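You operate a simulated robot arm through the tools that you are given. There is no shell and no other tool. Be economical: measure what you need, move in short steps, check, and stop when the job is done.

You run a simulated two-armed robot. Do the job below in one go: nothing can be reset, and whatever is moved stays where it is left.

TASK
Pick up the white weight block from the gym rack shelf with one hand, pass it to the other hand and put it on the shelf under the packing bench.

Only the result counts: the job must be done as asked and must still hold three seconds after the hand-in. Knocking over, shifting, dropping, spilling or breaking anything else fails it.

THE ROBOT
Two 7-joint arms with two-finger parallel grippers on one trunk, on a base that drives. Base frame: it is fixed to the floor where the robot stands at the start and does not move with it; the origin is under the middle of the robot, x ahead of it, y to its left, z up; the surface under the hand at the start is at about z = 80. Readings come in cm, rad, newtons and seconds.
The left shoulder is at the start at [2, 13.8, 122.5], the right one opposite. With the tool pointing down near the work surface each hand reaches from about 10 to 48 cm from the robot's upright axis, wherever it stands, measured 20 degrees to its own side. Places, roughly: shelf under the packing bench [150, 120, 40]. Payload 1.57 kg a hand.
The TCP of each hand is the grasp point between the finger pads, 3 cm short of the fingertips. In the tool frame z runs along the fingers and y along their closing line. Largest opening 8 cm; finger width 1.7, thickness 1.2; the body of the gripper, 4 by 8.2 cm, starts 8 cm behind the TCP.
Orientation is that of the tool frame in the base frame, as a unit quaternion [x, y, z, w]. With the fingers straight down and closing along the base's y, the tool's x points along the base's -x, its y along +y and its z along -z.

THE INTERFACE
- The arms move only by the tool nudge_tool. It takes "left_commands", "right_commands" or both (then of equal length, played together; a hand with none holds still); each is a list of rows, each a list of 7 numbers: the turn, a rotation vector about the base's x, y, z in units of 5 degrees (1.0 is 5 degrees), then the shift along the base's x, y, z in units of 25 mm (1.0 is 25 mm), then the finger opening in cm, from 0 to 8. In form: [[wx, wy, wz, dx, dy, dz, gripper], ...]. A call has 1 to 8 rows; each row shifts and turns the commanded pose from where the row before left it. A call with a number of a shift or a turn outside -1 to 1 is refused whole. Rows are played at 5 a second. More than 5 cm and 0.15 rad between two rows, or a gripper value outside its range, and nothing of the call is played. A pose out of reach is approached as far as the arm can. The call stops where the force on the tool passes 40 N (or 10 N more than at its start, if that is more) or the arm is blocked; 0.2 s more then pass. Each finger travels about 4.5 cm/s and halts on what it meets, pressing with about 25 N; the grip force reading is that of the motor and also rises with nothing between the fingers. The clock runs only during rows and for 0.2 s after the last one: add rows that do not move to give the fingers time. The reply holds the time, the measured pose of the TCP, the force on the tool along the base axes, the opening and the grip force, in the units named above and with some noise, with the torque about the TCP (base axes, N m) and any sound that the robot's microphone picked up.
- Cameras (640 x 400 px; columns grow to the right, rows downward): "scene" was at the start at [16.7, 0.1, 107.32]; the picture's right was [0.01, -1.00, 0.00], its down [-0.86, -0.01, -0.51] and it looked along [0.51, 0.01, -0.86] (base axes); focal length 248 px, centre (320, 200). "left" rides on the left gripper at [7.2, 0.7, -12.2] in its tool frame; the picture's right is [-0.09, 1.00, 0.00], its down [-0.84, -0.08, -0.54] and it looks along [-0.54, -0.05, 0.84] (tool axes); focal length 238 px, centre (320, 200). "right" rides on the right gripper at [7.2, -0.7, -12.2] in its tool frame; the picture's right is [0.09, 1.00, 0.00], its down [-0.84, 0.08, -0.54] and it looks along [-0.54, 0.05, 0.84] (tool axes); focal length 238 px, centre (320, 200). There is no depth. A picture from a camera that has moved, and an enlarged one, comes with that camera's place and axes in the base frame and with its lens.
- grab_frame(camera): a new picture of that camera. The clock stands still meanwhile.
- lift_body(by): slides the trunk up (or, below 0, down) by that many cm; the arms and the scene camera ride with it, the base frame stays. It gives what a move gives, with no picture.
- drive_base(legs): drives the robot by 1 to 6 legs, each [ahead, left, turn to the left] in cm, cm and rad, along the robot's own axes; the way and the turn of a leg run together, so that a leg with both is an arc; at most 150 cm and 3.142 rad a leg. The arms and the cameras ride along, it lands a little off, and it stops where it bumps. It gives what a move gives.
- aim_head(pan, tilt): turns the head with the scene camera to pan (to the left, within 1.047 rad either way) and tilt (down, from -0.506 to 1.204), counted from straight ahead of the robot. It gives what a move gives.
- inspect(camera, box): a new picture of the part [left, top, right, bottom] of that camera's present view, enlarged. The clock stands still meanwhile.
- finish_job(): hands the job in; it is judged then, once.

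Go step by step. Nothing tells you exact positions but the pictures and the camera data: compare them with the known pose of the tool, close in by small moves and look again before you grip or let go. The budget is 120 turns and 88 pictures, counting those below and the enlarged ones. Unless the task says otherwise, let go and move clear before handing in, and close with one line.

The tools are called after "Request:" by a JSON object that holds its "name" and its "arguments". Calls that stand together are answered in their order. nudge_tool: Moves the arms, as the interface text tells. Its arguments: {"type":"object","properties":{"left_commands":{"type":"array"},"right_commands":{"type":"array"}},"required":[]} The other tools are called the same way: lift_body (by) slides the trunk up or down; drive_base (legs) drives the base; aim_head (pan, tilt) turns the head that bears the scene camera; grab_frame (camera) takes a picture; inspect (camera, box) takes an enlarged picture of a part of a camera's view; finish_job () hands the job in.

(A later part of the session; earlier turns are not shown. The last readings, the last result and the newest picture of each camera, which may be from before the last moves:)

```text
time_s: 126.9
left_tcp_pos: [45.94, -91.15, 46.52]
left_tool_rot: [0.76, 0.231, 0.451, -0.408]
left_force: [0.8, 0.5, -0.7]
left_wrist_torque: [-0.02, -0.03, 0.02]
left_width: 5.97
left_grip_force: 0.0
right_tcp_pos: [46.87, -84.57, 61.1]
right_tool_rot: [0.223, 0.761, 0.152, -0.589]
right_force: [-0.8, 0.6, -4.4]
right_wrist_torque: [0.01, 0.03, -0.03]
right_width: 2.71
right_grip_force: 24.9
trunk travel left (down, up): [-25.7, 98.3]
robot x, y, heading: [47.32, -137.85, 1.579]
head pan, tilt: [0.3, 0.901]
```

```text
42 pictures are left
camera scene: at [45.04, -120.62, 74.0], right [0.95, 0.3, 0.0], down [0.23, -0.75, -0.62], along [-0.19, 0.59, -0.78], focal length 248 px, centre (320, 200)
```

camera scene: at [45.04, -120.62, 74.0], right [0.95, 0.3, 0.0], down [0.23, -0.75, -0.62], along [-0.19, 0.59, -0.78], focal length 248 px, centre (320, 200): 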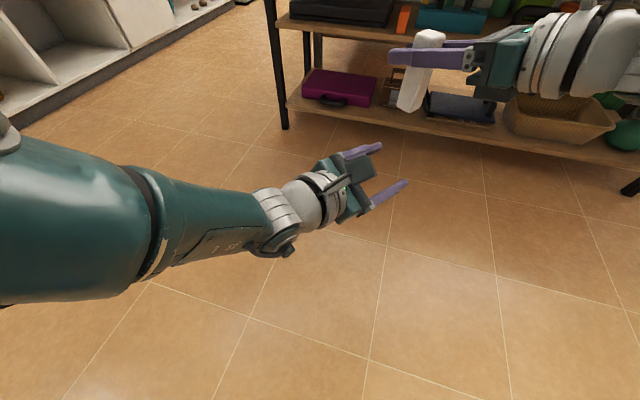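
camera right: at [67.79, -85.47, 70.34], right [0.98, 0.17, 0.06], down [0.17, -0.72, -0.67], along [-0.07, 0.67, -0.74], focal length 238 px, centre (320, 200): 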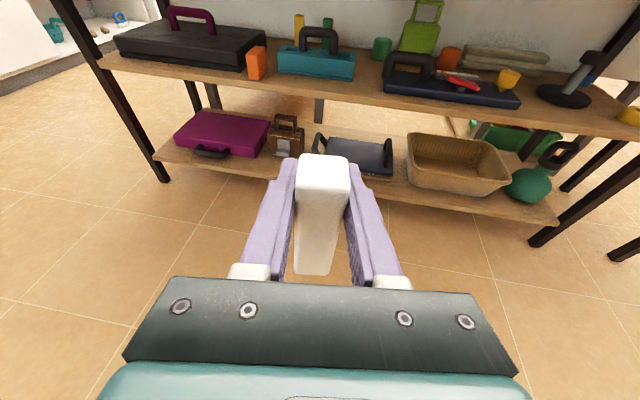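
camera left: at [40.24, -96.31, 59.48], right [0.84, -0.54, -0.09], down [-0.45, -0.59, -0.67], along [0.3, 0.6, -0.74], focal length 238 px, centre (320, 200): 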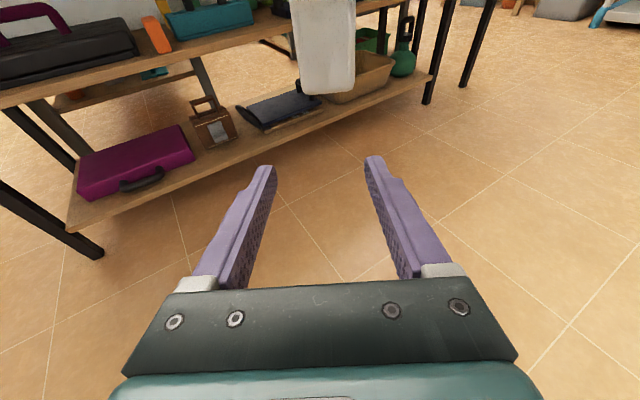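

I'll test a strong inward pull on the left hand while restoring its roll, to see whether the elbow bends at all.

Request:
{"name": "nudge_tool", "arguments": {"left_commands": [[0, 0, 0, -0.1, -1, 1, 6], [0, 0, 0, -0.1, -1, 1, 6], [0, 0, 0, -0.1, -1, 1, 6], [0, 0, 0, -0.1, -1, 1, 6], [0, 0, 0, -0.1, -1, 1, 6], [0, 0, 0, -0.1, -1, 1, 6], [0, 0, 0, -0.1, -1, 1, 6], [0, 0, 0, -0.1, -1, 1, 6]]}}

```text
time_s: 128.7
left_tcp_pos: [47.11, -92.51, 45.82]
left_tool_rot: [0.76, 0.23, 0.452, -0.407]
left_force: [0.5, -0.4, -0.3]
left_wrist_torque: [-0.01, 0.03, 0.02]
left_width: 6.01
left_grip_force: 0.0
left hand out of reach, approached as far as the arm can: row 1, 2, 3, 4, 5, 6, 7, 8
right_tcp_pos: [46.94, -84.51, 61.09]
right_tool_rot: [0.224, 0.761, 0.153, -0.589]
right_force: [-0.4, 0.2, -4.4]
right_wrist_torque: [0.01, 0.06, -0.02]
right_width: 2.7
right_grip_force: 25.3
trunk travel left (down, up): [-25.7, 98.3]
robot x, y, heading: [47.1, -137.43, 1.58]
head pan, tilt: [0.3, 0.901]
```

I'll now test the opposite: push the left command forward and down well past its present place, to see if it follows once back in range.

Request:
{"name": "nudge_tool", "arguments": {"left_commands": [[0, 0, 0, 0.1, 1, -1, 6], [0, 0, 0, 0.1, 1, -1, 6], [0, 0, 0, 0.1, 1, -1, 6], [0, 0, 0, 0.1, 1, -1, 6], [0, 0, 0, 0.1, 1, -1, 6], [0, 0, 0, 0.1, 1, -1, 6], [0, 0, 0, 0.1, 1, -1, 6], [0, 0, 0, 0.1, 1, -1, 6]]}}

Request:
{"name": "nudge_tool", "arguments": {"left_commands": [[0, 0, 0, 0, 1, 0, 6], [0, 0, 0, 0, 1, 0, 6], [0, 0, 0, 0, 1, 0, 6], [0, 0, 0, 0, 1, 0, 6]]}}

```text
time_s: 130.5
left_tcp_pos: [47.09, -92.61, 45.78]
left_tool_rot: [0.76, 0.23, 0.451, -0.407]
left_force: [0.2, 0.5, -0.3]
left_wrist_torque: [0.01, 0.03, 0.03]
left_width: 6.02
left_grip_force: 0.1
left hand out of reach, approached as far as the arm can: row 1, 2, 3, 4, 5, 6, 7, 8
right_tcp_pos: [46.86, -84.53, 61.11]
right_tool_rot: [0.225, 0.761, 0.153, -0.588]
right_force: [-0.5, -0.1, -4.9]
right_wrist_torque: [0.02, 0.04, -0.01]
right_width: 2.68
right_grip_force: 24.7
trunk travel left (down, up): [-25.7, 98.3]
robot x, y, heading: [47.27, -137.69, 1.576]
head pan, tilt: [0.3, 0.901]
```

```text
time_s: 131.5
left_tcp_pos: [48.18, -86.43, 51.29]
left_tool_rot: [0.76, 0.23, 0.452, -0.407]
left_force: [-1.1, -0.4, -0.9]
left_wrist_torque: [-0.01, -0.02, 0.02]
left_width: 6.01
left_grip_force: 0.1
left hand out of reach, approached as far as the arm can: row 1, 2, 3, 4
right_tcp_pos: [46.87, -84.52, 61.05]
right_tool_rot: [0.223, 0.762, 0.152, -0.589]
right_force: [-0.2, -0.4, -4.2]
right_wrist_torque: [-0.03, 0.05, -0.01]
right_width: 2.67
right_grip_force: 25.0
trunk travel left (down, up): [-25.7, 98.3]
robot x, y, heading: [47.04, -137.53, 1.574]
head pan, tilt: [0.3, 0.901]
```

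The limits seem tied to wrist orientation, but sideways slides still work. I'll slide the left hand back/down out from under the block, restore its roll and level its fingers, which should raise its grasp point.

Request:
{"name": "nudge_tool", "arguments": {"left_commands": [[0, 0, 0, 0, -1, 0, 6], [0, 0, 0, 0, -1, 0, 6], [0, -0.95, 0.22, 0, 0, 0, 6], [0, -0.95, 0.22, 0, 0, 0, 6], [0, -0.95, 0.22, 0, 0, 0, 6], [0, -0.95, 0.22, 0, 0, 0, 6], [0, -0.95, 0.22, 0, 0, 0, 6], [0, -0.95, 0.22, 0, 0, 0, 6]]}}

Request:
{"name": "aim_head", "arguments": {"pan": 0.0, "tilt": 0.7}}

Request:
{"name": "grab_frame", "arguments": {"camera": "scene"}}

```text
time_s: 133.3
left_tcp_pos: [47.32, -88.07, 53.4]
left_tool_rot: [0.611, 0.37, 0.59, -0.377]
left_force: [3.1, 3.5, -14.1]
left_wrist_torque: [-0.61, -0.16, -0.09]
left_width: 5.86
left_grip_force: 0.0
left hand out of reach, approached as far as the arm can: row 1, 2, 3, 4, 5, 6, 7, 8
right_tcp_pos: [46.69, -84.37, 61.31]
right_tool_rot: [0.223, 0.759, 0.153, -0.592]
right_force: [-3.2, -4.1, 11.1]
right_wrist_torque: [-0.2, 0.31, -0.06]
right_width: 2.7
right_grip_force: 24.9
trunk travel left (down, up): [-25.7, 98.3]
robot x, y, heading: [47.5, -137.37, 1.578]
head pan, tilt: [0.3, 0.901]
```

```text
time_s: 134.1
left_tcp_pos: [47.55, -88.62, 53.08]
left_tool_rot: [0.615, 0.365, 0.59, -0.374]
left_force: [0.0, 3.5, -7.5]
left_wrist_torque: [-0.34, -0.13, -0.01]
left_width: 6.14
left_grip_force: 0.6
right_tcp_pos: [46.88, -84.5, 61.1]
right_tool_rot: [0.225, 0.762, 0.153, -0.587]
right_force: [0.3, -2.1, 4.3]
right_wrist_torque: [-0.2, 0.06, 0.03]
right_width: 2.7
right_grip_force: 25.1
trunk travel left (down, up): [-25.7, 98.3]
robot x, y, heading: [47.42, -137.74, 1.571]
head pan, tilt: [0.0, 0.7]
```

```text
41 pictures are left
camera scene: at [47.26, -119.34, 75.61], right [1.0, 0.0, 0.0], down [0.0, -0.64, -0.76], along [0.0, 0.76, -0.64], focal length 248 px, centre (320, 200)
```

scene: 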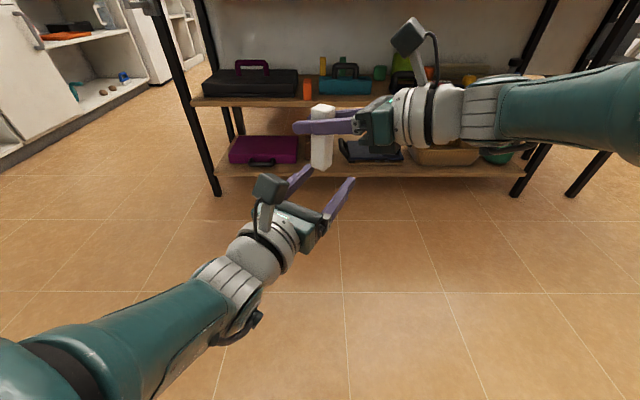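

The left finger is lightly touching the block's bottom corner. I'll slide the right hand forward/up to separate, then align the left laterally.

Request:
{"name": "nudge_tool", "arguments": {"right_commands": [[0, 0, 0, 0, 1, 0, 0], [0, 0, 0, 0, 1, 0, 0], [0, 0, 0, 0, 0, 0, 0]]}}

Request:
{"name": "grab_frame", "arguments": {"camera": "left"}}

```text
time_s: 134.9
left_tcp_pos: [47.5, -88.63, 53.03]
left_tool_rot: [0.616, 0.366, 0.589, -0.374]
left_force: [-0.5, -0.1, -0.1]
left_wrist_torque: [0.03, 0.03, 0.01]
left_width: 6.02
left_grip_force: 0.2
right_tcp_pos: [46.57, -83.45, 63.35]
right_tool_rot: [0.224, 0.762, 0.152, -0.588]
right_force: [0.6, -0.1, -4.6]
right_wrist_torque: [-0.01, 0.01, -0.01]
right_width: 2.69
right_grip_force: 24.9
right hand out of reach, approached as far as the arm can: row 1, 2
trunk travel left (down, up): [-25.7, 98.3]
robot x, y, heading: [47.23, -137.86, 1.577]
head pan, tilt: [0.0, 0.7]
```

```text
40 pictures are left
camera left: at [42.87, -99.66, 60.51], right [0.88, -0.45, -0.12], down [-0.35, -0.46, -0.82], along [0.31, 0.77, -0.56], focal length 238 px, centre (320, 200)
```

left: 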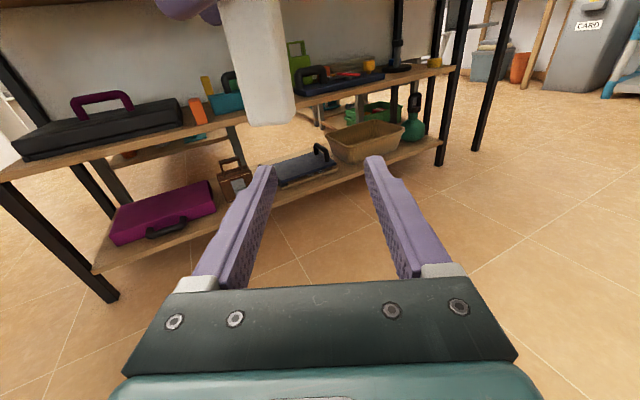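

Separated. Now shift the left hand sideways about 3 cm to line up beneath the block.

Request:
{"name": "nudge_tool", "arguments": {"left_commands": [[0, 0, 0, -0.6, 0.0, 0, 6], [0, 0, 0, -0.6, 0.0, 0, 6], [0, 0, 0, 0, 0, 0, 6]]}}

Request:
{"name": "grab_frame", "arguments": {"camera": "left"}}

```text
time_s: 135.7
left_tcp_pos: [44.35, -88.17, 53.42]
left_tool_rot: [0.614, 0.364, 0.589, -0.378]
left_force: [0.5, -0.4, -0.9]
left_wrist_torque: [-0.01, -0.01, -0.02]
left_width: 6.0
left_grip_force: 0.1
right_tcp_pos: [46.5, -83.34, 63.46]
right_tool_rot: [0.224, 0.762, 0.153, -0.588]
right_force: [0.2, 0.1, -3.5]
right_wrist_torque: [0.01, -0.01, 0.02]
right_width: 2.66
right_grip_force: 25.3
trunk travel left (down, up): [-25.7, 98.3]
robot x, y, heading: [47.45, -137.6, 1.573]
head pan, tilt: [0.0, 0.7]
```

```text
39 pictures are left
camera left: at [39.65, -99.33, 60.88], right [0.89, -0.45, -0.13], down [-0.35, -0.45, -0.82], along [0.31, 0.77, -0.55], focal length 238 px, centre (320, 200)
```

left: 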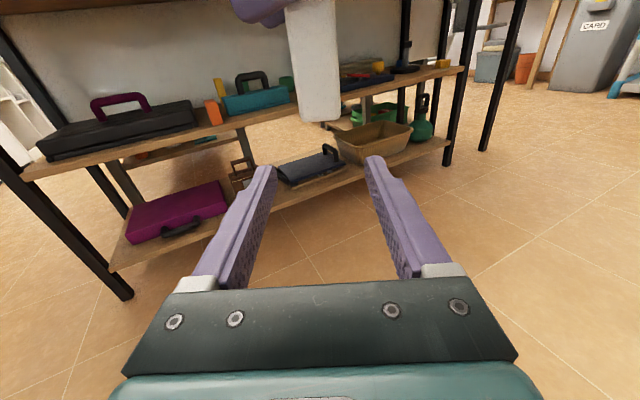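

Aligned now, and the arm is in reach again. Move up and forward so the fingers straddle the lower block.

Request:
{"name": "nudge_tool", "arguments": {"left_commands": [[0, 0, 0, 0.21, 0.46, 0.56, 6], [0, 0, 0, 0.21, 0.46, 0.56, 6], [0, 0, 0, 0.21, 0.46, 0.56, 6], [0, 0, 0, 0.21, 0.46, 0.5, 6], [0, 0, 0, 0, 0, 0, 6]]}}

Request:
{"name": "grab_frame", "arguments": {"camera": "left"}}

Request:
{"name": "grab_frame", "arguments": {"camera": "scene"}}

```text
time_s: 136.9
left_tcp_pos: [46.63, -84.12, 58.0]
left_tool_rot: [0.619, 0.366, 0.586, -0.373]
left_force: [-0.1, -0.1, -0.1]
left_wrist_torque: [-0.01, 0.02, -0.02]
left_width: 6.03
left_grip_force: 0.1
right_tcp_pos: [46.54, -83.46, 63.39]
right_tool_rot: [0.223, 0.762, 0.152, -0.589]
right_force: [-0.8, -0.9, -4.3]
right_wrist_torque: [-0.02, 0.01, -0.02]
right_width: 2.69
right_grip_force: 25.5
trunk travel left (down, up): [-25.7, 98.3]
robot x, y, heading: [47.29, -137.82, 1.577]
head pan, tilt: [0.0, 0.7]
```

```text
38 pictures are left
camera left: at [41.94, -95.15, 65.71], right [0.88, -0.45, -0.12], down [-0.35, -0.46, -0.82], along [0.31, 0.76, -0.57], focal length 238 px, centre (320, 200)
```

left: 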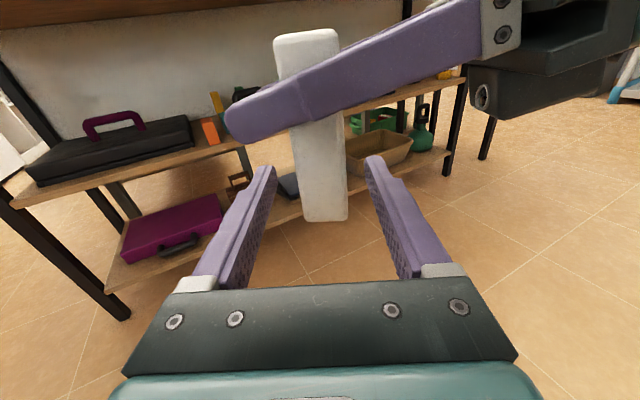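

```text
37 pictures are left
camera scene: at [47.25, -119.35, 75.61], right [1.0, 0.0, 0.0], down [0.0, -0.64, -0.76], along [0.0, 0.76, -0.64], focal length 248 px, centre (320, 200)
```

scene: 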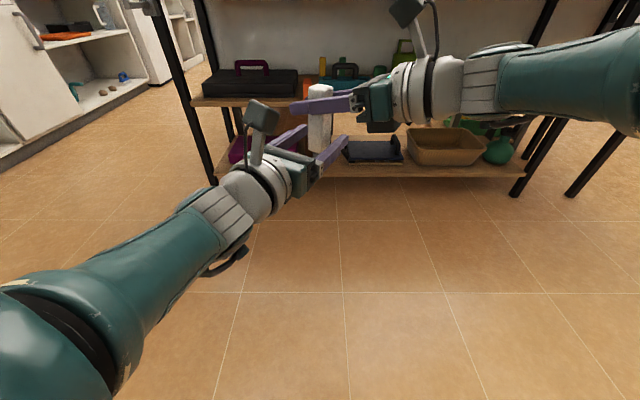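

The left fingers straddle the block's lower part. I'll raise 1 cm more and close the left gripper.

Request:
{"name": "nudge_tool", "arguments": {"left_commands": [[0, 0, 0, 0, 0.2, 0.5, 6], [0, 0, 0, 0, 0, 0, 6], [0, 0, 0, 0, 0, 0, 4]]}}

Request:
{"name": "nudge_tool", "arguments": {"left_commands": [[0, 0, 0, 0, 0, 0, 2], [0, 0, 0, 0, 0, 0, 0], [0, 0, 0, 0, 0, 0, 0], [0, 0, 0, 0, 0, 0, 0], [0, 0, 0, 0, 0, 0, 0]]}}

Request:
{"name": "grab_frame", "arguments": {"camera": "left"}}

```text
time_s: 137.7
left_tcp_pos: [46.65, -83.08, 60.22]
left_tool_rot: [0.614, 0.365, 0.59, -0.378]
left_force: [3.8, -1.4, 0.6]
left_wrist_torque: [-0.03, -0.07, -0.04]
left_width: 4.29
left_grip_force: 1.4
right_tcp_pos: [46.61, -83.45, 63.38]
right_tool_rot: [0.224, 0.761, 0.152, -0.589]
right_force: [-3.3, 1.7, -5.7]
right_wrist_torque: [0.03, 0.19, 0.04]
right_width: 2.71
right_grip_force: 24.7
trunk travel left (down, up): [-25.7, 98.3]
robot x, y, heading: [47.21, -138.08, 1.575]
head pan, tilt: [0.0, 0.7]
```

```text
time_s: 138.9
left_tcp_pos: [46.86, -83.47, 59.74]
left_tool_rot: [0.617, 0.363, 0.589, -0.375]
left_force: [18.5, 0.1, 4.1]
left_wrist_torque: [0.0, 0.39, -0.45]
left_width: 2.8
left_grip_force: 25.5
right_tcp_pos: [46.27, -83.55, 63.43]
right_tool_rot: [0.223, 0.762, 0.15, -0.589]
right_force: [-17.9, -0.2, -8.4]
right_wrist_torque: [0.0, 0.3, 0.45]
right_width: 2.7
right_grip_force: 25.0
trunk travel left (down, up): [-25.7, 98.3]
robot x, y, heading: [47.35, -137.52, 1.575]
head pan, tilt: [0.0, 0.7]
```

```text
36 pictures are left
camera left: at [42.11, -94.53, 67.31], right [0.88, -0.45, -0.13], down [-0.35, -0.45, -0.82], along [0.32, 0.77, -0.56], focal length 238 px, centre (320, 200)
```

left: 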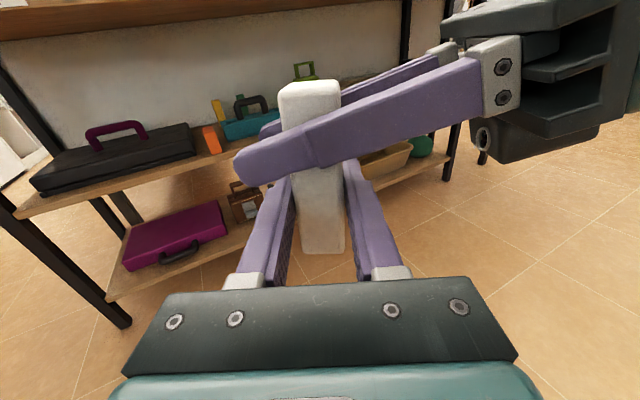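

Both hands hold the block. Now open the right hand, hold still a moment, then withdraw it along its fingers.

Request:
{"name": "nudge_tool", "arguments": {"right_commands": [[0, 0, 0, 0, 0, 0, 3.5], [0, 0, 0, 0, 0, 0, 5], [0, 0, 0, 0, 0, 0, 6], [0, 0, 0, 0, 0, 0, 6], [0, 0, 0, 0, 0, 0, 6]]}}

Request:
{"name": "grab_frame", "arguments": {"camera": "left"}}

```text
time_s: 140.1
left_tcp_pos: [46.45, -83.35, 59.48]
left_tool_rot: [0.617, 0.366, 0.586, -0.375]
left_force: [-0.1, 0.0, -4.0]
left_wrist_torque: [0.05, -0.02, 0.01]
left_width: 2.68
left_grip_force: 24.8
right_tcp_pos: [46.58, -83.37, 63.34]
right_tool_rot: [0.224, 0.762, 0.153, -0.589]
right_force: [0.4, 0.5, 0.1]
right_wrist_torque: [0.04, 0.03, -0.01]
right_width: 5.98
right_grip_force: 0.1
trunk travel left (down, up): [-25.7, 98.3]
robot x, y, heading: [47.89, -137.52, 1.571]
head pan, tilt: [0.0, 0.7]
```

```text
35 pictures are left
camera left: at [41.85, -94.52, 67.1], right [0.88, -0.45, -0.13], down [-0.35, -0.46, -0.82], along [0.31, 0.77, -0.56], focal length 238 px, centre (320, 200)
```

left: 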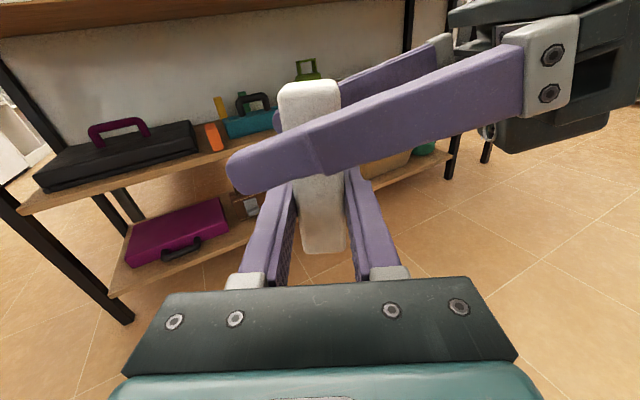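

The left hand holds the block alone (4 N). Now withdraw the right hand to the right.

Request:
{"name": "nudge_tool", "arguments": {"right_commands": [[0, 0, 0, 0.8, -0.4, 0.4, 6], [0, 0, 0, 0.8, -0.4, 0.4, 6], [0, 0, 0, 0.8, -0.4, 0.4, 6], [0, 0, 0, 0.8, -0.4, 0.4, 6], [0, 0, 0, 0.8, -0.4, 0.4, 6], [0, 0, 0, 0.8, -0.4, 0.4, 6]]}}

Request:
{"name": "grab_frame", "arguments": {"camera": "scene"}}

```text
time_s: 141.5
left_tcp_pos: [46.54, -83.56, 59.54]
left_tool_rot: [0.618, 0.367, 0.586, -0.375]
left_force: [0.7, -0.5, -4.1]
left_wrist_torque: [0.01, -0.01, 0.01]
left_width: 2.69
left_grip_force: 25.2
right_tcp_pos: [58.61, -89.52, 69.51]
right_tool_rot: [0.224, 0.762, 0.153, -0.589]
right_force: [-0.2, 0.3, 0.5]
right_wrist_torque: [-0.01, 0.0, -0.01]
right_width: 6.01
right_grip_force: 0.1
trunk travel left (down, up): [-25.7, 98.3]
robot x, y, heading: [47.3, -137.69, 1.568]
head pan, tilt: [0.0, 0.7]
```

```text
34 pictures are left
camera scene: at [47.32, -119.35, 75.61], right [1.0, 0.0, 0.0], down [0.0, -0.64, -0.76], along [0.0, 0.76, -0.64], focal length 248 px, centre (320, 200)
```

scene: 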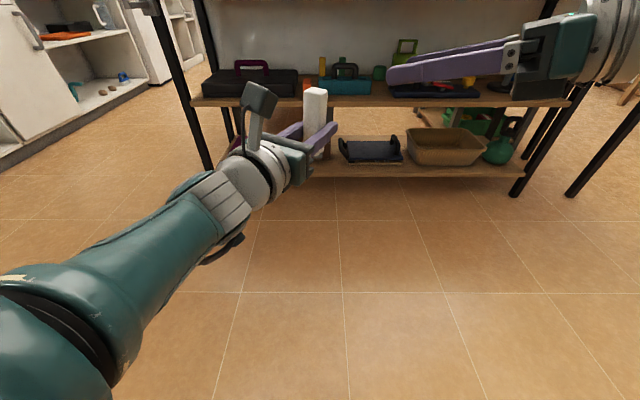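

The handover is done: the left hand holds the block alone. Now I tuck the right hand and raise the trunk for an overview of the way to the packing bench.

Request:
{"name": "nudge_tool", "arguments": {"right_commands": [[0, 0, 0, 0.5, -0.8, 0, 4], [0, 0, 0, 0.5, -0.8, 0, 2], [0, 0, 0, 0.5, -0.8, 0, 1], [0, 0, 0, 0.3, -0.8, 0, 1], [0, 0, 0, 0.3, -0.8, 0, 1], [0, 0, 0, 0, -0.8, 0, 1]]}}

Request:
{"name": "drive_base", "arguments": {"legs": [[-25, 0, 0], [0, -100, 0]]}}

Request:
{"name": "lift_body", "arguments": {"by": 60}}

Request:
{"name": "aim_head", "arguments": {"pan": 0.0, "tilt": 0.55}}

Request:
{"name": "grab_frame", "arguments": {"camera": "scene"}}

```text
time_s: 142.9
left_tcp_pos: [46.39, -83.54, 59.49]
left_tool_rot: [0.618, 0.367, 0.586, -0.375]
left_force: [0.4, -1.2, -3.6]
left_wrist_torque: [0.02, -0.01, 0.0]
left_width: 2.68
left_grip_force: 25.1
right_tcp_pos: [63.77, -101.48, 69.4]
right_tool_rot: [0.223, 0.762, 0.152, -0.589]
right_force: [0.1, -0.6, -0.5]
right_wrist_torque: [-0.01, -0.01, -0.03]
right_width: 0.98
right_grip_force: 0.1
trunk travel left (down, up): [-25.7, 98.3]
robot x, y, heading: [47.51, -138.05, 1.58]
head pan, tilt: [0.0, 0.7]
```

```text
time_s: 149.5
left_tcp_pos: [147.0, -108.18, 59.51]
left_tool_rot: [0.618, 0.366, 0.586, -0.375]
left_force: [-0.6, 0.2, -4.1]
left_wrist_torque: [0.03, -0.01, 0.0]
left_width: 2.69
left_grip_force: 25.4
right_tcp_pos: [164.3, -126.2, 69.51]
right_tool_rot: [0.224, 0.762, 0.153, -0.589]
right_force: [-0.4, 0.2, 0.0]
right_wrist_torque: [0.0, 0.02, 0.02]
right_width: 1.0
right_grip_force: 0.1
trunk travel left (down, up): [-25.7, 98.3]
robot x, y, heading: [147.66, -162.66, 1.579]
head pan, tilt: [0.0, 0.7]
```

```text
refused: 60 is not a number from -40 to 40
```

```text
time_s: 150.2
left_tcp_pos: [146.4, -108.05, 59.32]
left_tool_rot: [0.62, 0.366, 0.581, -0.379]
left_force: [-0.2, -0.8, -3.5]
left_wrist_torque: [0.0, -0.01, 0.01]
left_width: 2.7
left_grip_force: 24.8
right_tcp_pos: [164.31, -126.13, 69.52]
right_tool_rot: [0.224, 0.761, 0.153, -0.589]
right_force: [0.2, 0.2, -0.2]
right_wrist_torque: [0.04, -0.03, -0.01]
right_width: 1.0
right_grip_force: 0.0
trunk travel left (down, up): [-25.7, 98.3]
robot x, y, heading: [147.84, -162.46, 1.577]
head pan, tilt: [0.0, 0.55]
```

```text
33 pictures are left
camera scene: at [147.8, -143.58, 76.92], right [1.0, 0.0, 0.0], down [0.0, -0.52, -0.85], along [0.0, 0.85, -0.52], focal length 248 px, centre (320, 200)
```

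scene: 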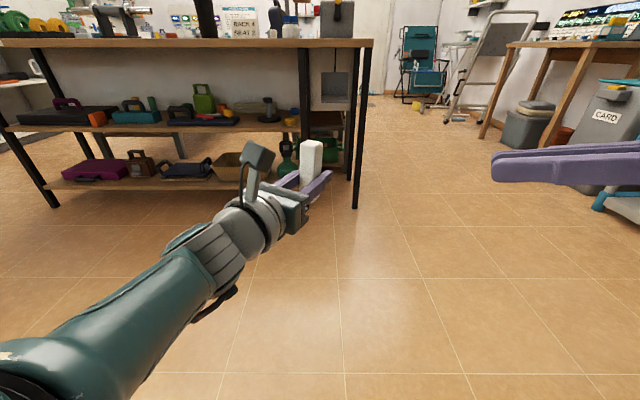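

There is an open aisle past the right end of the rack. I'll raise the trunk and move to look into the aisle.

Request:
{"name": "lift_body", "arguments": {"by": 40}}

Request:
{"name": "drive_base", "arguments": {"legs": [[0, -70, 0], [60, 0, 0]]}}

Request:
{"name": "aim_head", "arguments": {"pan": 0.35, "tilt": 0.5}}

Request:
{"name": "grab_frame", "arguments": {"camera": "scene"}}

```text
time_s: 154.0
left_tcp_pos: [146.22, -108.06, 99.25]
left_tool_rot: [0.619, 0.367, 0.581, -0.38]
left_force: [0.9, 0.4, -3.1]
left_wrist_torque: [0.01, 0.02, 0.0]
left_width: 2.72
left_grip_force: 25.0
right_tcp_pos: [164.17, -126.11, 109.48]
right_tool_rot: [0.224, 0.762, 0.153, -0.589]
right_force: [-0.3, -0.3, 0.7]
right_wrist_torque: [-0.01, -0.02, 0.01]
right_width: 0.99
right_grip_force: 0.2
trunk travel left (down, up): [-65.7, 58.3]
robot x, y, heading: [147.64, -162.31, 1.58]
head pan, tilt: [0.0, 0.55]
```

```text
time_s: 160.9
left_tcp_pos: [216.94, -47.78, 99.41]
left_tool_rot: [0.62, 0.367, 0.58, -0.38]
left_force: [0.1, 0.1, -3.4]
left_wrist_torque: [0.05, -0.04, -0.01]
left_width: 2.69
left_grip_force: 25.5
right_tcp_pos: [234.84, -65.8, 109.48]
right_tool_rot: [0.224, 0.762, 0.153, -0.589]
right_force: [0.4, 0.5, 0.5]
right_wrist_torque: [0.02, -0.02, 0.0]
right_width: 1.02
right_grip_force: 0.0
trunk travel left (down, up): [-65.7, 58.3]
robot x, y, heading: [218.46, -102.22, 1.569]
head pan, tilt: [0.0, 0.55]
```

```text
time_s: 161.7
left_tcp_pos: [216.61, -47.66, 99.14]
left_tool_rot: [0.62, 0.367, 0.579, -0.381]
left_force: [-0.1, 0.3, -3.7]
left_wrist_torque: [0.01, -0.03, 0.03]
left_width: 2.7
left_grip_force: 24.6
right_tcp_pos: [234.9, -65.65, 109.47]
right_tool_rot: [0.225, 0.761, 0.154, -0.588]
right_force: [-0.1, 0.3, -0.6]
right_wrist_torque: [0.02, 0.01, 0.01]
right_width: 0.99
right_grip_force: 0.1
trunk travel left (down, up): [-65.7, 58.3]
robot x, y, heading: [218.85, -102.16, 1.575]
head pan, tilt: [0.351, 0.499]
```

```text
32 pictures are left
camera scene: at [215.25, -83.63, 117.38], right [0.94, 0.34, 0.0], down [0.17, -0.45, -0.88], along [-0.3, 0.82, -0.48], focal length 248 px, centre (320, 200)
```

scene: 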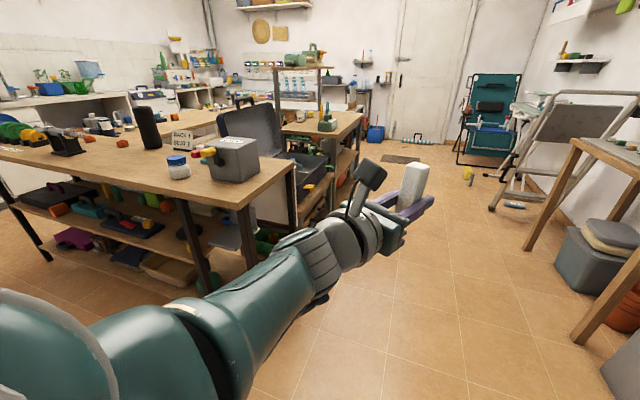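

The packing bench is reachable from the aisle: its lower shelf opens toward +x. I'll drive up the aisle to about (245, 60) and look.

Request:
{"name": "drive_base", "arguments": {"legs": [[60, -26, 0], [105, 0, 0]]}}

Request:
{"name": "aim_head", "arguments": {"pan": 0.9, "tilt": 0.6}}

Request:
{"name": "grab_frame", "arguments": {"camera": "scene"}}

```text
time_s: 170.4
left_tcp_pos: [241.81, 117.26, 99.24]
left_tool_rot: [0.619, 0.368, 0.578, -0.382]
left_force: [-0.5, 0.5, -3.3]
left_wrist_torque: [-0.01, 0.01, 0.01]
left_width: 2.68
left_grip_force: 24.5
right_tcp_pos: [260.02, 99.24, 109.34]
right_tool_rot: [0.223, 0.762, 0.152, -0.589]
right_force: [0.4, -0.2, -0.5]
right_wrist_torque: [0.03, -0.03, 0.01]
right_width: 1.02
right_grip_force: 0.0
trunk travel left (down, up): [-65.7, 58.3]
robot x, y, heading: [243.72, 62.86, 1.579]
head pan, tilt: [0.351, 0.499]
```

```text
time_s: 171.3
left_tcp_pos: [241.58, 117.07, 99.08]
left_tool_rot: [0.62, 0.369, 0.577, -0.383]
left_force: [-0.3, -0.6, -4.0]
left_wrist_torque: [0.04, 0.01, -0.01]
left_width: 2.68
left_grip_force: 25.5
right_tcp_pos: [260.08, 99.28, 109.45]
right_tool_rot: [0.221, 0.763, 0.15, -0.589]
right_force: [0.7, -0.4, -0.1]
right_wrist_torque: [0.01, 0.02, -0.01]
right_width: 1.0
right_grip_force: 0.0
trunk travel left (down, up): [-65.7, 58.3]
robot x, y, heading: [243.97, 62.88, 1.58]
head pan, tilt: [0.901, 0.6]
```

```text
31 pictures are left
camera scene: at [236.88, 78.41, 116.54], right [0.64, 0.77, 0.0], down [0.43, -0.36, -0.83], along [-0.64, 0.53, -0.56], focal length 248 px, centre (320, 200)
```

scene: 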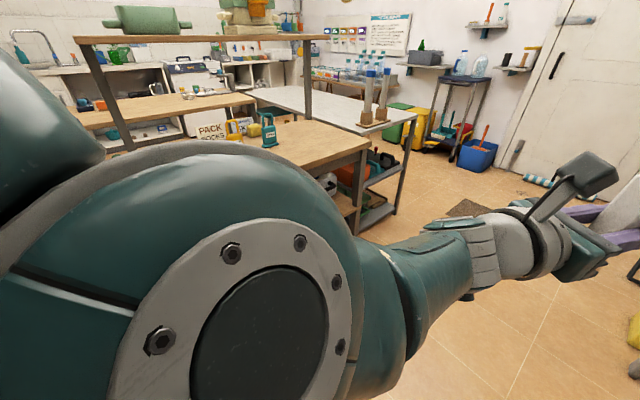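

The bench's front edge is at x≈180, spanning to y≈150. I'll turn left to face it and look.

Request:
{"name": "drive_base", "arguments": {"legs": [[45, -8, 0], [0, 0, 1.56]]}}

Request:
{"name": "lift_body", "arguments": {"by": -25}}

Request:
{"name": "aim_head", "arguments": {"pan": 0.0, "tilt": 0.6}}

Request:
{"name": "grab_frame", "arguments": {"camera": "scene"}}

```text
time_s: 177.9
left_tcp_pos: [196.8, 105.73, 99.23]
left_tool_rot: [0.177, 0.698, 0.139, -0.68]
left_force: [-0.5, 0.5, -2.8]
left_wrist_torque: [0.0, 0.03, 0.02]
left_width: 2.67
left_grip_force: 24.6
right_tcp_pos: [214.7, 124.03, 109.37]
right_tool_rot: [-0.382, 0.696, -0.31, -0.523]
right_force: [-0.8, 0.3, 0.8]
right_wrist_torque: [-0.03, 0.02, -0.02]
right_width: 0.98
right_grip_force: 0.0
trunk travel left (down, up): [-65.7, 58.3]
robot x, y, heading: [251.1, 107.79, -3.134]
head pan, tilt: [0.901, 0.6]
```

```text
time_s: 180.5
left_tcp_pos: [196.7, 105.57, 74.03]
left_tool_rot: [0.179, 0.699, 0.138, -0.679]
left_force: [0.6, 0.2, -4.1]
left_wrist_torque: [0.04, 0.01, -0.01]
left_width: 2.66
left_grip_force: 25.3
right_tcp_pos: [214.73, 124.2, 84.41]
right_tool_rot: [-0.381, 0.696, -0.309, -0.524]
right_force: [-0.2, -0.1, 0.0]
right_wrist_torque: [0.02, -0.01, 0.02]
right_width: 0.98
right_grip_force: 0.0
trunk travel left (down, up): [-40.7, 83.3]
robot x, y, heading: [251.03, 107.71, -3.138]
head pan, tilt: [0.901, 0.6]
```

```text
time_s: 181.7
left_tcp_pos: [196.68, 105.83, 74.14]
left_tool_rot: [0.178, 0.698, 0.139, -0.679]
left_force: [0.1, -0.1, -4.4]
left_wrist_torque: [0.01, -0.01, 0.02]
left_width: 2.72
left_grip_force: 25.4
right_tcp_pos: [214.67, 124.07, 84.33]
right_tool_rot: [-0.382, 0.696, -0.31, -0.524]
right_force: [0.9, 0.4, -0.1]
right_wrist_torque: [0.01, -0.01, 0.01]
right_width: 1.01
right_grip_force: 0.1
trunk travel left (down, up): [-40.7, 83.3]
robot x, y, heading: [251.35, 107.81, -3.134]
head pan, tilt: [0.0, 0.6]
```

```text
30 pictures are left
camera scene: at [232.42, 107.72, 91.47], right [-0.01, 1.0, 0.0], down [0.57, 0.01, -0.82], along [-0.82, -0.01, -0.57], focal length 248 px, centre (320, 200)
```

scene: 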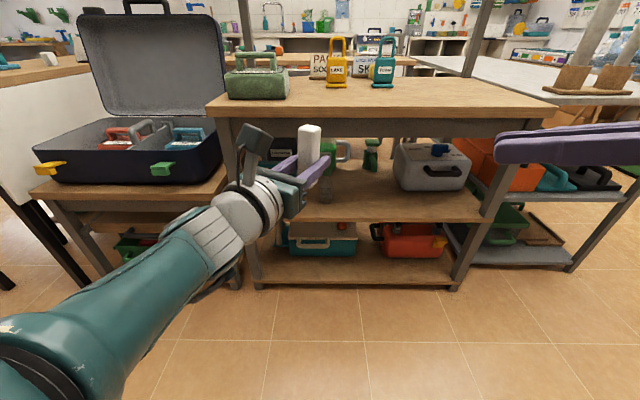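

The packing bench's lower shelf has a free spot at the front between the mugs and the grey box. I'll retract the right hand further, lower the trunk, and look again for a second sight line.

Request:
{"name": "nudge_tool", "arguments": {"right_commands": [[0, 0, 0, 0.8, 0.2, 0, 1], [0, 0, 0, 0.8, 0.2, 0, 1], [0, 0, 0, 0.8, 0.2, 0, 1], [0, 0, 0, 0.8, 0.2, 0, 1], [0, 0, 0, 0.8, 0.2, 0, 1]]}}

Request:
{"name": "lift_body", "arguments": {"by": -20}}

Request:
{"name": "grab_frame", "arguments": {"camera": "scene"}}

Request:
{"name": "grab_frame", "arguments": {"camera": "left"}}

```text
time_s: 182.9
left_tcp_pos: [196.74, 105.65, 74.15]
left_tool_rot: [0.178, 0.699, 0.138, -0.679]
left_force: [0.1, -0.3, -4.1]
left_wrist_torque: [0.03, 0.0, 0.01]
left_width: 2.66
left_grip_force: 25.0
right_tcp_pos: [224.91, 126.68, 84.34]
right_tool_rot: [-0.382, 0.696, -0.309, -0.523]
right_force: [-1.4, 0.1, 0.9]
right_wrist_torque: [0.02, 0.01, 0.01]
right_width: 0.98
right_grip_force: 0.0
trunk travel left (down, up): [-40.7, 83.3]
robot x, y, heading: [251.24, 108.05, -3.131]
head pan, tilt: [0.0, 0.6]
```

```text
time_s: 185.1
left_tcp_pos: [196.74, 105.77, 54.14]
left_tool_rot: [0.179, 0.699, 0.138, -0.679]
left_force: [0.7, 0.2, -2.5]
left_wrist_torque: [0.01, 0.04, 0.02]
left_width: 2.7
left_grip_force: 24.9
right_tcp_pos: [224.77, 126.54, 64.36]
right_tool_rot: [-0.381, 0.696, -0.309, -0.524]
right_force: [0.0, 0.7, 0.1]
right_wrist_torque: [-0.01, -0.02, 0.03]
right_width: 1.0
right_grip_force: 0.0
trunk travel left (down, up): [-20.7, 103.3]
robot x, y, heading: [251.17, 108.26, -3.132]
head pan, tilt: [0.0, 0.6]
```

```text
29 pictures are left
camera scene: at [232.42, 107.73, 71.48], right [-0.01, 1.0, 0.0], down [0.57, 0.0, -0.82], along [-0.82, -0.01, -0.57], focal length 248 px, centre (320, 200)
```

scene: 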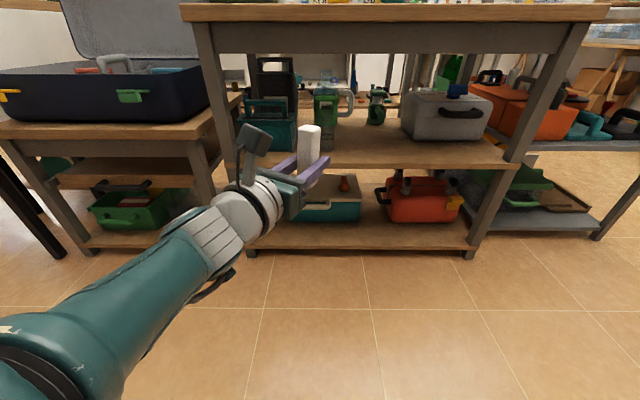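

```text
28 pictures are left
camera left: at [207.83, 101.5, 61.82], right [0.44, 0.89, -0.14], down [0.47, -0.36, -0.81], along [-0.77, 0.29, -0.57], focal length 238 px, centre (320, 200)
```

left: 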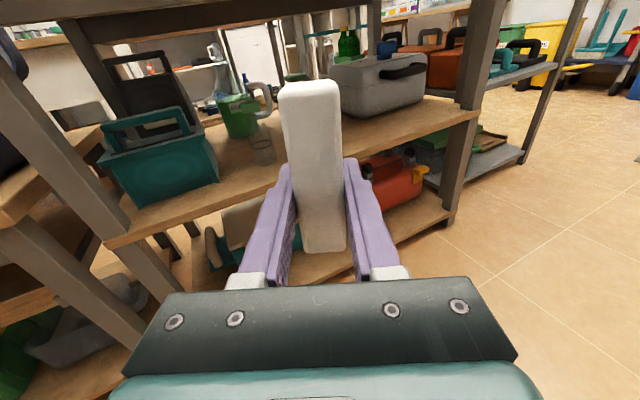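

Estimates: shelf surface z≈40.5, front edge x≈168.5, free spot around (160, 122); apron underside ≈67. I'll line up laterally just outside the shelf, lower to z≈47.5 and check.

Request:
{"name": "drive_base", "arguments": {"legs": [[18, -16.2, 0]]}}

Request:
{"name": "lift_body", "arguments": {"by": -6.5}}

Request:
{"name": "grab_frame", "arguments": {"camera": "left"}}

Request:
{"name": "grab_frame", "arguments": {"camera": "scene"}}

```text
time_s: 186.8
left_tcp_pos: [178.7, 121.53, 54.12]
left_tool_rot: [0.178, 0.699, 0.137, -0.679]
left_force: [-0.3, 0.1, -4.9]
left_wrist_torque: [0.01, 0.02, 0.0]
left_width: 2.69
left_grip_force: 24.6
right_tcp_pos: [206.76, 142.45, 64.4]
right_tool_rot: [-0.382, 0.695, -0.311, -0.523]
right_force: [0.0, -0.7, 0.1]
right_wrist_torque: [0.01, -0.04, -0.01]
right_width: 1.03
right_grip_force: 0.0
trunk travel left (down, up): [-20.7, 103.3]
robot x, y, heading: [233.06, 123.54, -3.134]
head pan, tilt: [0.0, 0.6]
```

```text
time_s: 187.9
left_tcp_pos: [178.65, 121.46, 47.5]
left_tool_rot: [0.178, 0.699, 0.138, -0.679]
left_force: [0.0, -0.2, -3.3]
left_wrist_torque: [-0.04, 0.0, 0.02]
left_width: 2.7
left_grip_force: 24.8
right_tcp_pos: [206.65, 142.59, 57.87]
right_tool_rot: [-0.382, 0.696, -0.31, -0.523]
right_force: [-0.7, -0.9, -0.1]
right_wrist_torque: [0.02, 0.05, -0.02]
right_width: 1.02
right_grip_force: 0.0
trunk travel left (down, up): [-14.2, 109.8]
robot x, y, heading: [233.07, 124.18, -3.131]
head pan, tilt: [0.0, 0.6]
```

```text
27 pictures are left
camera left: at [189.78, 117.33, 55.29], right [0.43, 0.89, -0.14], down [0.47, -0.36, -0.81], along [-0.77, 0.28, -0.57], focal length 238 px, centre (320, 200)
```

left: 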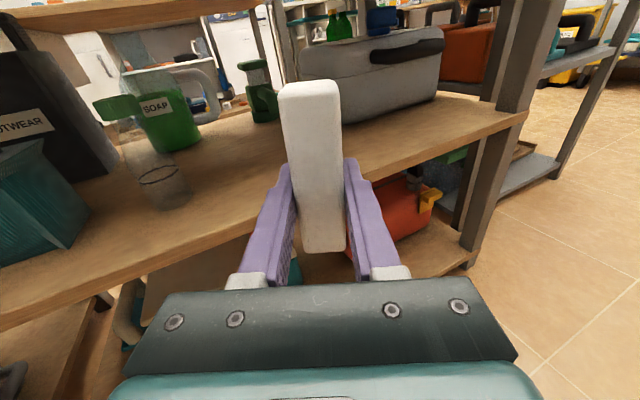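

```text
26 pictures are left
camera scene: at [214.36, 123.64, 64.97], right [-0.01, 1.0, 0.0], down [0.57, 0.01, -0.82], along [-0.82, -0.01, -0.57], focal length 248 px, centre (320, 200)
```

scene: 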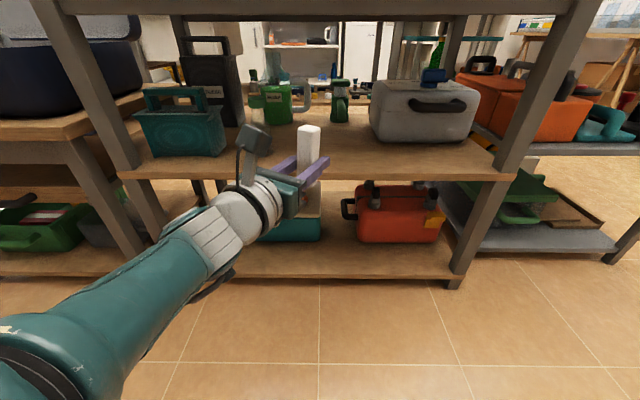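

Shelf measured at z≈40, front edge x≈168, and the spot at (160, 121.5) is free. Drive in 18 cm and check.

Request:
{"name": "drive_base", "arguments": {"legs": [[18.3, 0, 0]]}}

Request:
{"name": "grab_frame", "arguments": {"camera": "left"}}

Request:
{"name": "grab_frame", "arguments": {"camera": "scene"}}

```text
time_s: 189.4
left_tcp_pos: [160.61, 121.36, 47.49]
left_tool_rot: [0.179, 0.7, 0.138, -0.678]
left_force: [-0.5, 0.1, -3.7]
left_wrist_torque: [0.03, 0.03, 0.01]
left_width: 2.69
left_grip_force: 24.8
right_tcp_pos: [188.54, 142.28, 57.82]
right_tool_rot: [-0.381, 0.697, -0.309, -0.523]
right_force: [0.6, -0.3, 0.1]
right_wrist_torque: [-0.03, 0.01, -0.01]
right_width: 0.97
right_grip_force: 0.0
trunk travel left (down, up): [-14.2, 109.8]
robot x, y, heading: [215.02, 123.52, -3.131]
head pan, tilt: [0.0, 0.6]
```

```text
25 pictures are left
camera left: at [171.73, 117.24, 55.23], right [0.43, 0.89, -0.14], down [0.47, -0.36, -0.81], along [-0.77, 0.29, -0.57], focal length 238 px, centre (320, 200)
```

left: 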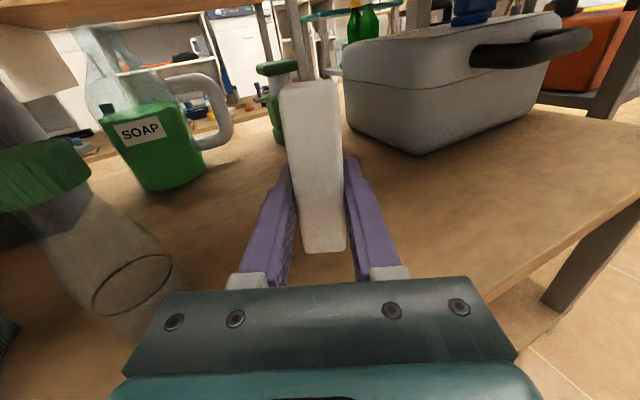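

```text
24 pictures are left
camera scene: at [196.3, 123.51, 64.95], right [-0.01, 1.0, 0.0], down [0.57, 0.0, -0.82], along [-0.82, -0.01, -0.57], focal length 248 px, centre (320, 200)
```

scene: 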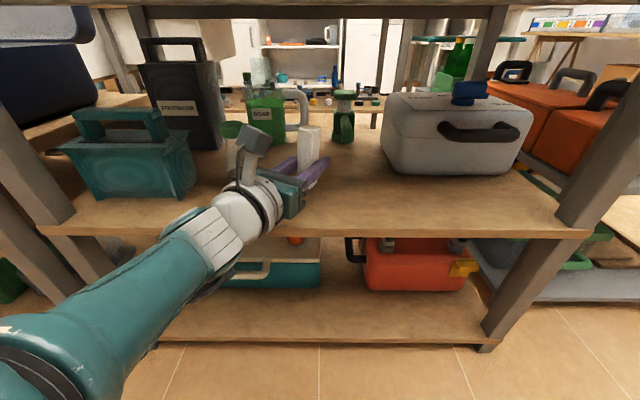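

The spot is clear; the bottle is well left of the gripper. Now lower 3 cm and check force.

Request:
{"name": "lift_body", "arguments": {"by": -2.8}}

Request:
{"name": "inspect", "arguments": {"camera": "scene", "box": [220, 100, 380, 240]}}

Request:
{"name": "grab_frame", "arguments": {"camera": "left"}}

```text
time_s: 190.1
left_tcp_pos: [160.37, 121.49, 44.75]
left_tool_rot: [0.178, 0.699, 0.137, -0.679]
left_force: [-0.3, 0.0, -3.8]
left_wrist_torque: [0.02, 0.01, -0.01]
left_width: 2.7
left_grip_force: 24.8
right_tcp_pos: [188.47, 142.46, 55.17]
right_tool_rot: [-0.382, 0.696, -0.31, -0.523]
right_force: [0.1, -0.8, 0.5]
right_wrist_torque: [0.03, 0.03, 0.03]
right_width: 1.0
right_grip_force: 0.1
trunk travel left (down, up): [-11.4, 112.6]
robot x, y, heading: [215.23, 123.79, -3.133]
head pan, tilt: [0.0, 0.6]
```

```text
2.86 times, centred on (300, 170) of scene
camera zoom: at [196.1, 123.51, 62.18], right [-0.01, 1.0, 0.0], down [0.56, 0.0, -0.83], along [-0.83, -0.01, -0.56], focal length 709 px, centre (377, 286)
```

zoom: 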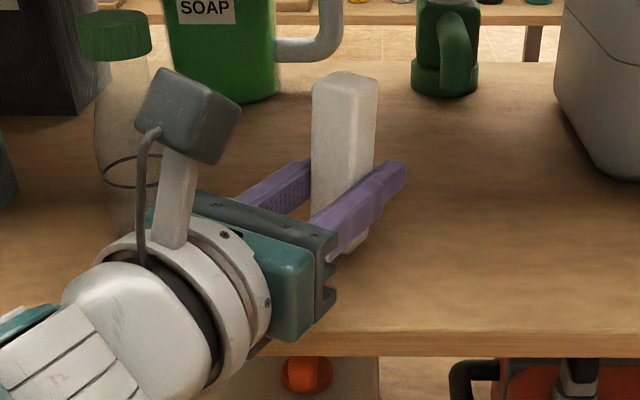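

```text
22 pictures are left
camera left: at [171.5, 117.21, 52.47], right [0.43, 0.89, -0.14], down [0.47, -0.36, -0.81], along [-0.77, 0.28, -0.57], focal length 238 px, centre (320, 200)
```

left: 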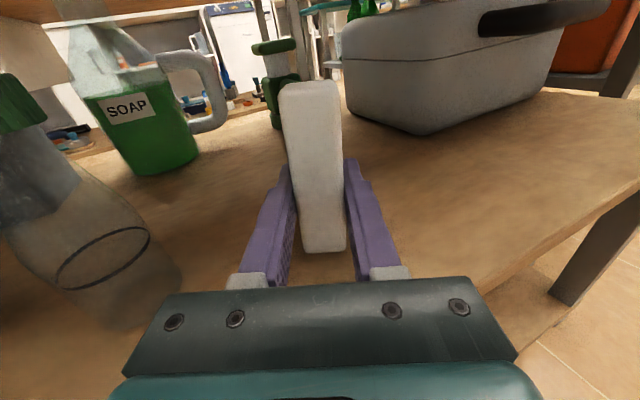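

Close above the shelf. I'll go down in small steps until contact shows in the force.

Request:
{"name": "lift_body", "arguments": {"by": -0.5}}

Request:
{"name": "lift_body", "arguments": {"by": -0.3}}

```text
time_s: 190.7
left_tcp_pos: [160.48, 121.26, 44.28]
left_tool_rot: [0.178, 0.699, 0.137, -0.679]
left_force: [-0.5, 0.2, -4.4]
left_wrist_torque: [0.01, 0.01, 0.01]
left_width: 2.69
left_grip_force: 25.1
right_tcp_pos: [188.47, 142.35, 54.64]
right_tool_rot: [-0.382, 0.696, -0.31, -0.523]
right_force: [-0.3, 0.3, 0.4]
right_wrist_torque: [0.0, -0.01, -0.03]
right_width: 1.01
right_grip_force: 0.0
trunk travel left (down, up): [-10.9, 113.1]
robot x, y, heading: [215.08, 123.6, -3.136]
head pan, tilt: [0.0, 0.6]
```

```text
time_s: 191.2
left_tcp_pos: [160.4, 121.44, 43.88]
left_tool_rot: [0.179, 0.699, 0.138, -0.679]
left_force: [0.3, -0.6, -3.6]
left_wrist_torque: [-0.01, -0.04, -0.01]
left_width: 2.71
left_grip_force: 25.1
right_tcp_pos: [188.56, 142.4, 54.19]
right_tool_rot: [-0.382, 0.696, -0.31, -0.523]
right_force: [0.8, 0.7, -1.3]
right_wrist_torque: [-0.01, -0.03, 0.02]
right_width: 1.0
right_grip_force: 0.1
trunk travel left (down, up): [-10.6, 113.4]
robot x, y, heading: [215.09, 123.68, -3.132]
head pan, tilt: [0.0, 0.6]
```

Request:
{"name": "lift_body", "arguments": {"by": -0.3}}

Request:
{"name": "lift_body", "arguments": {"by": -0.3}}

Request:
{"name": "inspect", "arguments": {"camera": "scene", "box": [260, 100, 380, 200]}}

```text
time_s: 191.7
left_tcp_pos: [160.49, 121.36, 43.69]
left_tool_rot: [0.179, 0.698, 0.138, -0.679]
left_force: [2.0, 0.1, 1.3]
left_wrist_torque: [0.09, -0.03, -0.01]
left_width: 2.69
left_grip_force: 24.6
right_tcp_pos: [188.51, 142.4, 53.97]
right_tool_rot: [-0.382, 0.696, -0.31, -0.523]
right_force: [0.7, 0.6, 0.7]
right_wrist_torque: [0.0, -0.01, 0.0]
right_width: 1.0
right_grip_force: 0.1
trunk travel left (down, up): [-10.3, 113.7]
robot x, y, heading: [214.82, 123.95, -3.133]
head pan, tilt: [0.0, 0.6]
```

```text
time_s: 192.2
left_tcp_pos: [160.46, 121.53, 43.69]
left_tool_rot: [0.179, 0.696, 0.138, -0.682]
left_force: [12.6, -0.3, 33.6]
left_wrist_torque: [-1.6, -3.17, 0.54]
left_width: 2.7
left_grip_force: 24.6
right_tcp_pos: [188.55, 142.3, 53.73]
right_tool_rot: [-0.382, 0.696, -0.311, -0.523]
right_force: [0.7, 0.4, 0.1]
right_wrist_torque: [-0.02, 0.0, -0.02]
right_width: 0.98
right_grip_force: 0.1
trunk travel left (down, up): [-10.0, 114.0]
robot x, y, heading: [215.16, 123.84, -3.133]
head pan, tilt: [0.0, 0.6]
```

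```text
4.00 times, centred on (320, 150) of scene
camera zoom: at [196.22, 123.46, 60.82], right [-0.01, 1.0, 0.0], down [0.57, 0.0, -0.82], along [-0.82, -0.01, -0.57], focal length 993 px, centre (320, 400)
```

zoom: 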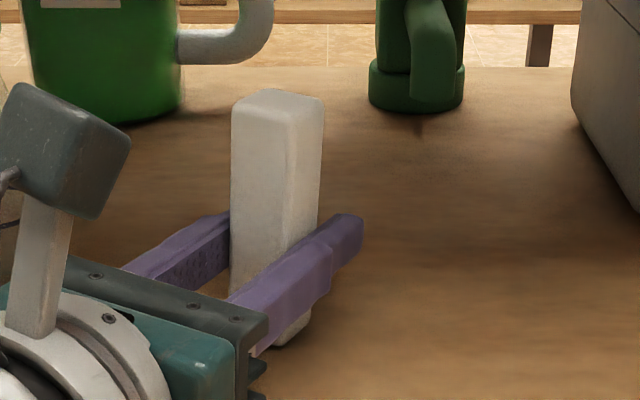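

The last step made the gripper's body press on the shelf edge (torque), while the step before showed the block just standing. I'll raise 0.3 cm back.

Request:
{"name": "lift_body", "arguments": {"by": 0.3}}

```text
time_s: 192.8
left_tcp_pos: [160.46, 121.44, 43.81]
left_tool_rot: [0.178, 0.699, 0.137, -0.679]
left_force: [6.3, -0.9, 18.0]
left_wrist_torque: [0.19, -0.31, 0.03]
left_width: 2.68
left_grip_force: 25.3
right_tcp_pos: [188.41, 142.42, 53.96]
right_tool_rot: [-0.382, 0.697, -0.309, -0.523]
right_force: [0.4, -0.6, -1.1]
right_wrist_torque: [-0.01, 0.0, 0.0]
right_width: 0.97
right_grip_force: 0.0
trunk travel left (down, up): [-10.3, 113.7]
robot x, y, heading: [214.72, 123.26, -3.134]
head pan, tilt: [0.0, 0.6]
```

Now only the block presses on the shelf (18 N). A tiny raise to relax it before opening.

Request:
{"name": "lift_body", "arguments": {"by": 0.1}}

```text
time_s: 193.3
left_tcp_pos: [160.34, 121.38, 43.74]
left_tool_rot: [0.179, 0.699, 0.138, -0.678]
left_force: [3.6, -0.1, 11.5]
left_wrist_torque: [0.25, -0.06, -0.01]
left_width: 2.69
left_grip_force: 24.9
right_tcp_pos: [188.45, 142.47, 54.03]
right_tool_rot: [-0.382, 0.696, -0.31, -0.523]
right_force: [-0.7, 0.8, 0.2]
right_wrist_torque: [0.01, 0.05, 0.0]
right_width: 0.98
right_grip_force: 0.1
trunk travel left (down, up): [-10.4, 113.6]
robot x, y, heading: [214.94, 123.56, -3.131]
head pan, tilt: [0.0, 0.6]
```

Request:
{"name": "lift_body", "arguments": {"by": 0.12}}

Request:
{"name": "nudge_tool", "arguments": {"left_commands": [[0, 0, 0, 0, 0, 0, 2.9], [0, 0, 0, 0, 0, 0, 3.3], [0, 0, 0, 0, 0, 0, 4], [0, 0, 0, 0, 0, 0, 5], [0, 0, 0, 0, 0, 0, 6], [0, 0, 0, 0, 0, 0, 6.5], [0, 0, 0, 0, 0, 0, 6.5]]}}

Request:
{"name": "grab_frame", "arguments": {"camera": "left"}}

```text
time_s: 193.8
left_tcp_pos: [160.34, 121.5, 43.74]
left_tool_rot: [0.178, 0.7, 0.137, -0.678]
left_force: [-1.4, 1.5, 0.3]
left_wrist_torque: [0.11, 0.06, 0.03]
left_width: 2.69
left_grip_force: 25.3
right_tcp_pos: [188.35, 142.42, 54.33]
right_tool_rot: [-0.382, 0.696, -0.31, -0.523]
right_force: [0.5, -0.2, 0.3]
right_wrist_torque: [0.01, 0.01, -0.01]
right_width: 1.0
right_grip_force: 0.0
trunk travel left (down, up): [-10.5, 113.5]
robot x, y, heading: [214.97, 123.77, -3.129]
head pan, tilt: [0.0, 0.6]
```

```text
time_s: 195.4
left_tcp_pos: [160.44, 121.51, 44.03]
left_tool_rot: [0.178, 0.699, 0.138, -0.679]
left_force: [-0.5, -0.3, 0.1]
left_wrist_torque: [0.02, 0.01, -0.01]
left_width: 6.48
left_grip_force: 0.0
right_tcp_pos: [188.42, 142.45, 54.24]
right_tool_rot: [-0.382, 0.696, -0.31, -0.523]
right_force: [0.6, -0.6, 0.2]
right_wrist_torque: [0.0, 0.0, -0.01]
right_width: 0.99
right_grip_force: 0.0
trunk travel left (down, up): [-10.5, 113.5]
robot x, y, heading: [214.82, 123.83, -3.132]
head pan, tilt: [0.0, 0.6]
```

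```text
20 pictures are left
camera left: at [171.5, 117.23, 51.63], right [0.43, 0.89, -0.14], down [0.47, -0.36, -0.81], along [-0.77, 0.29, -0.57], focal length 238 px, centre (320, 200)
```

left: 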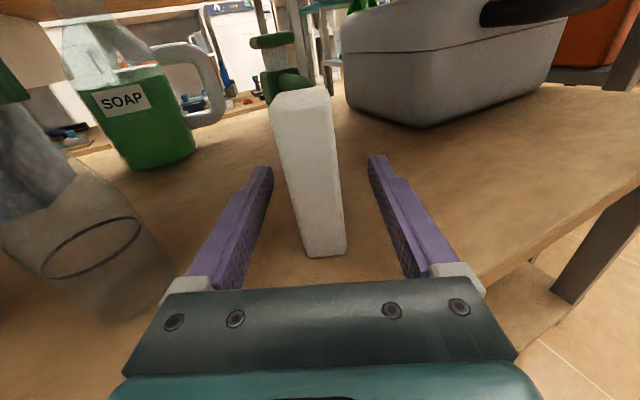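

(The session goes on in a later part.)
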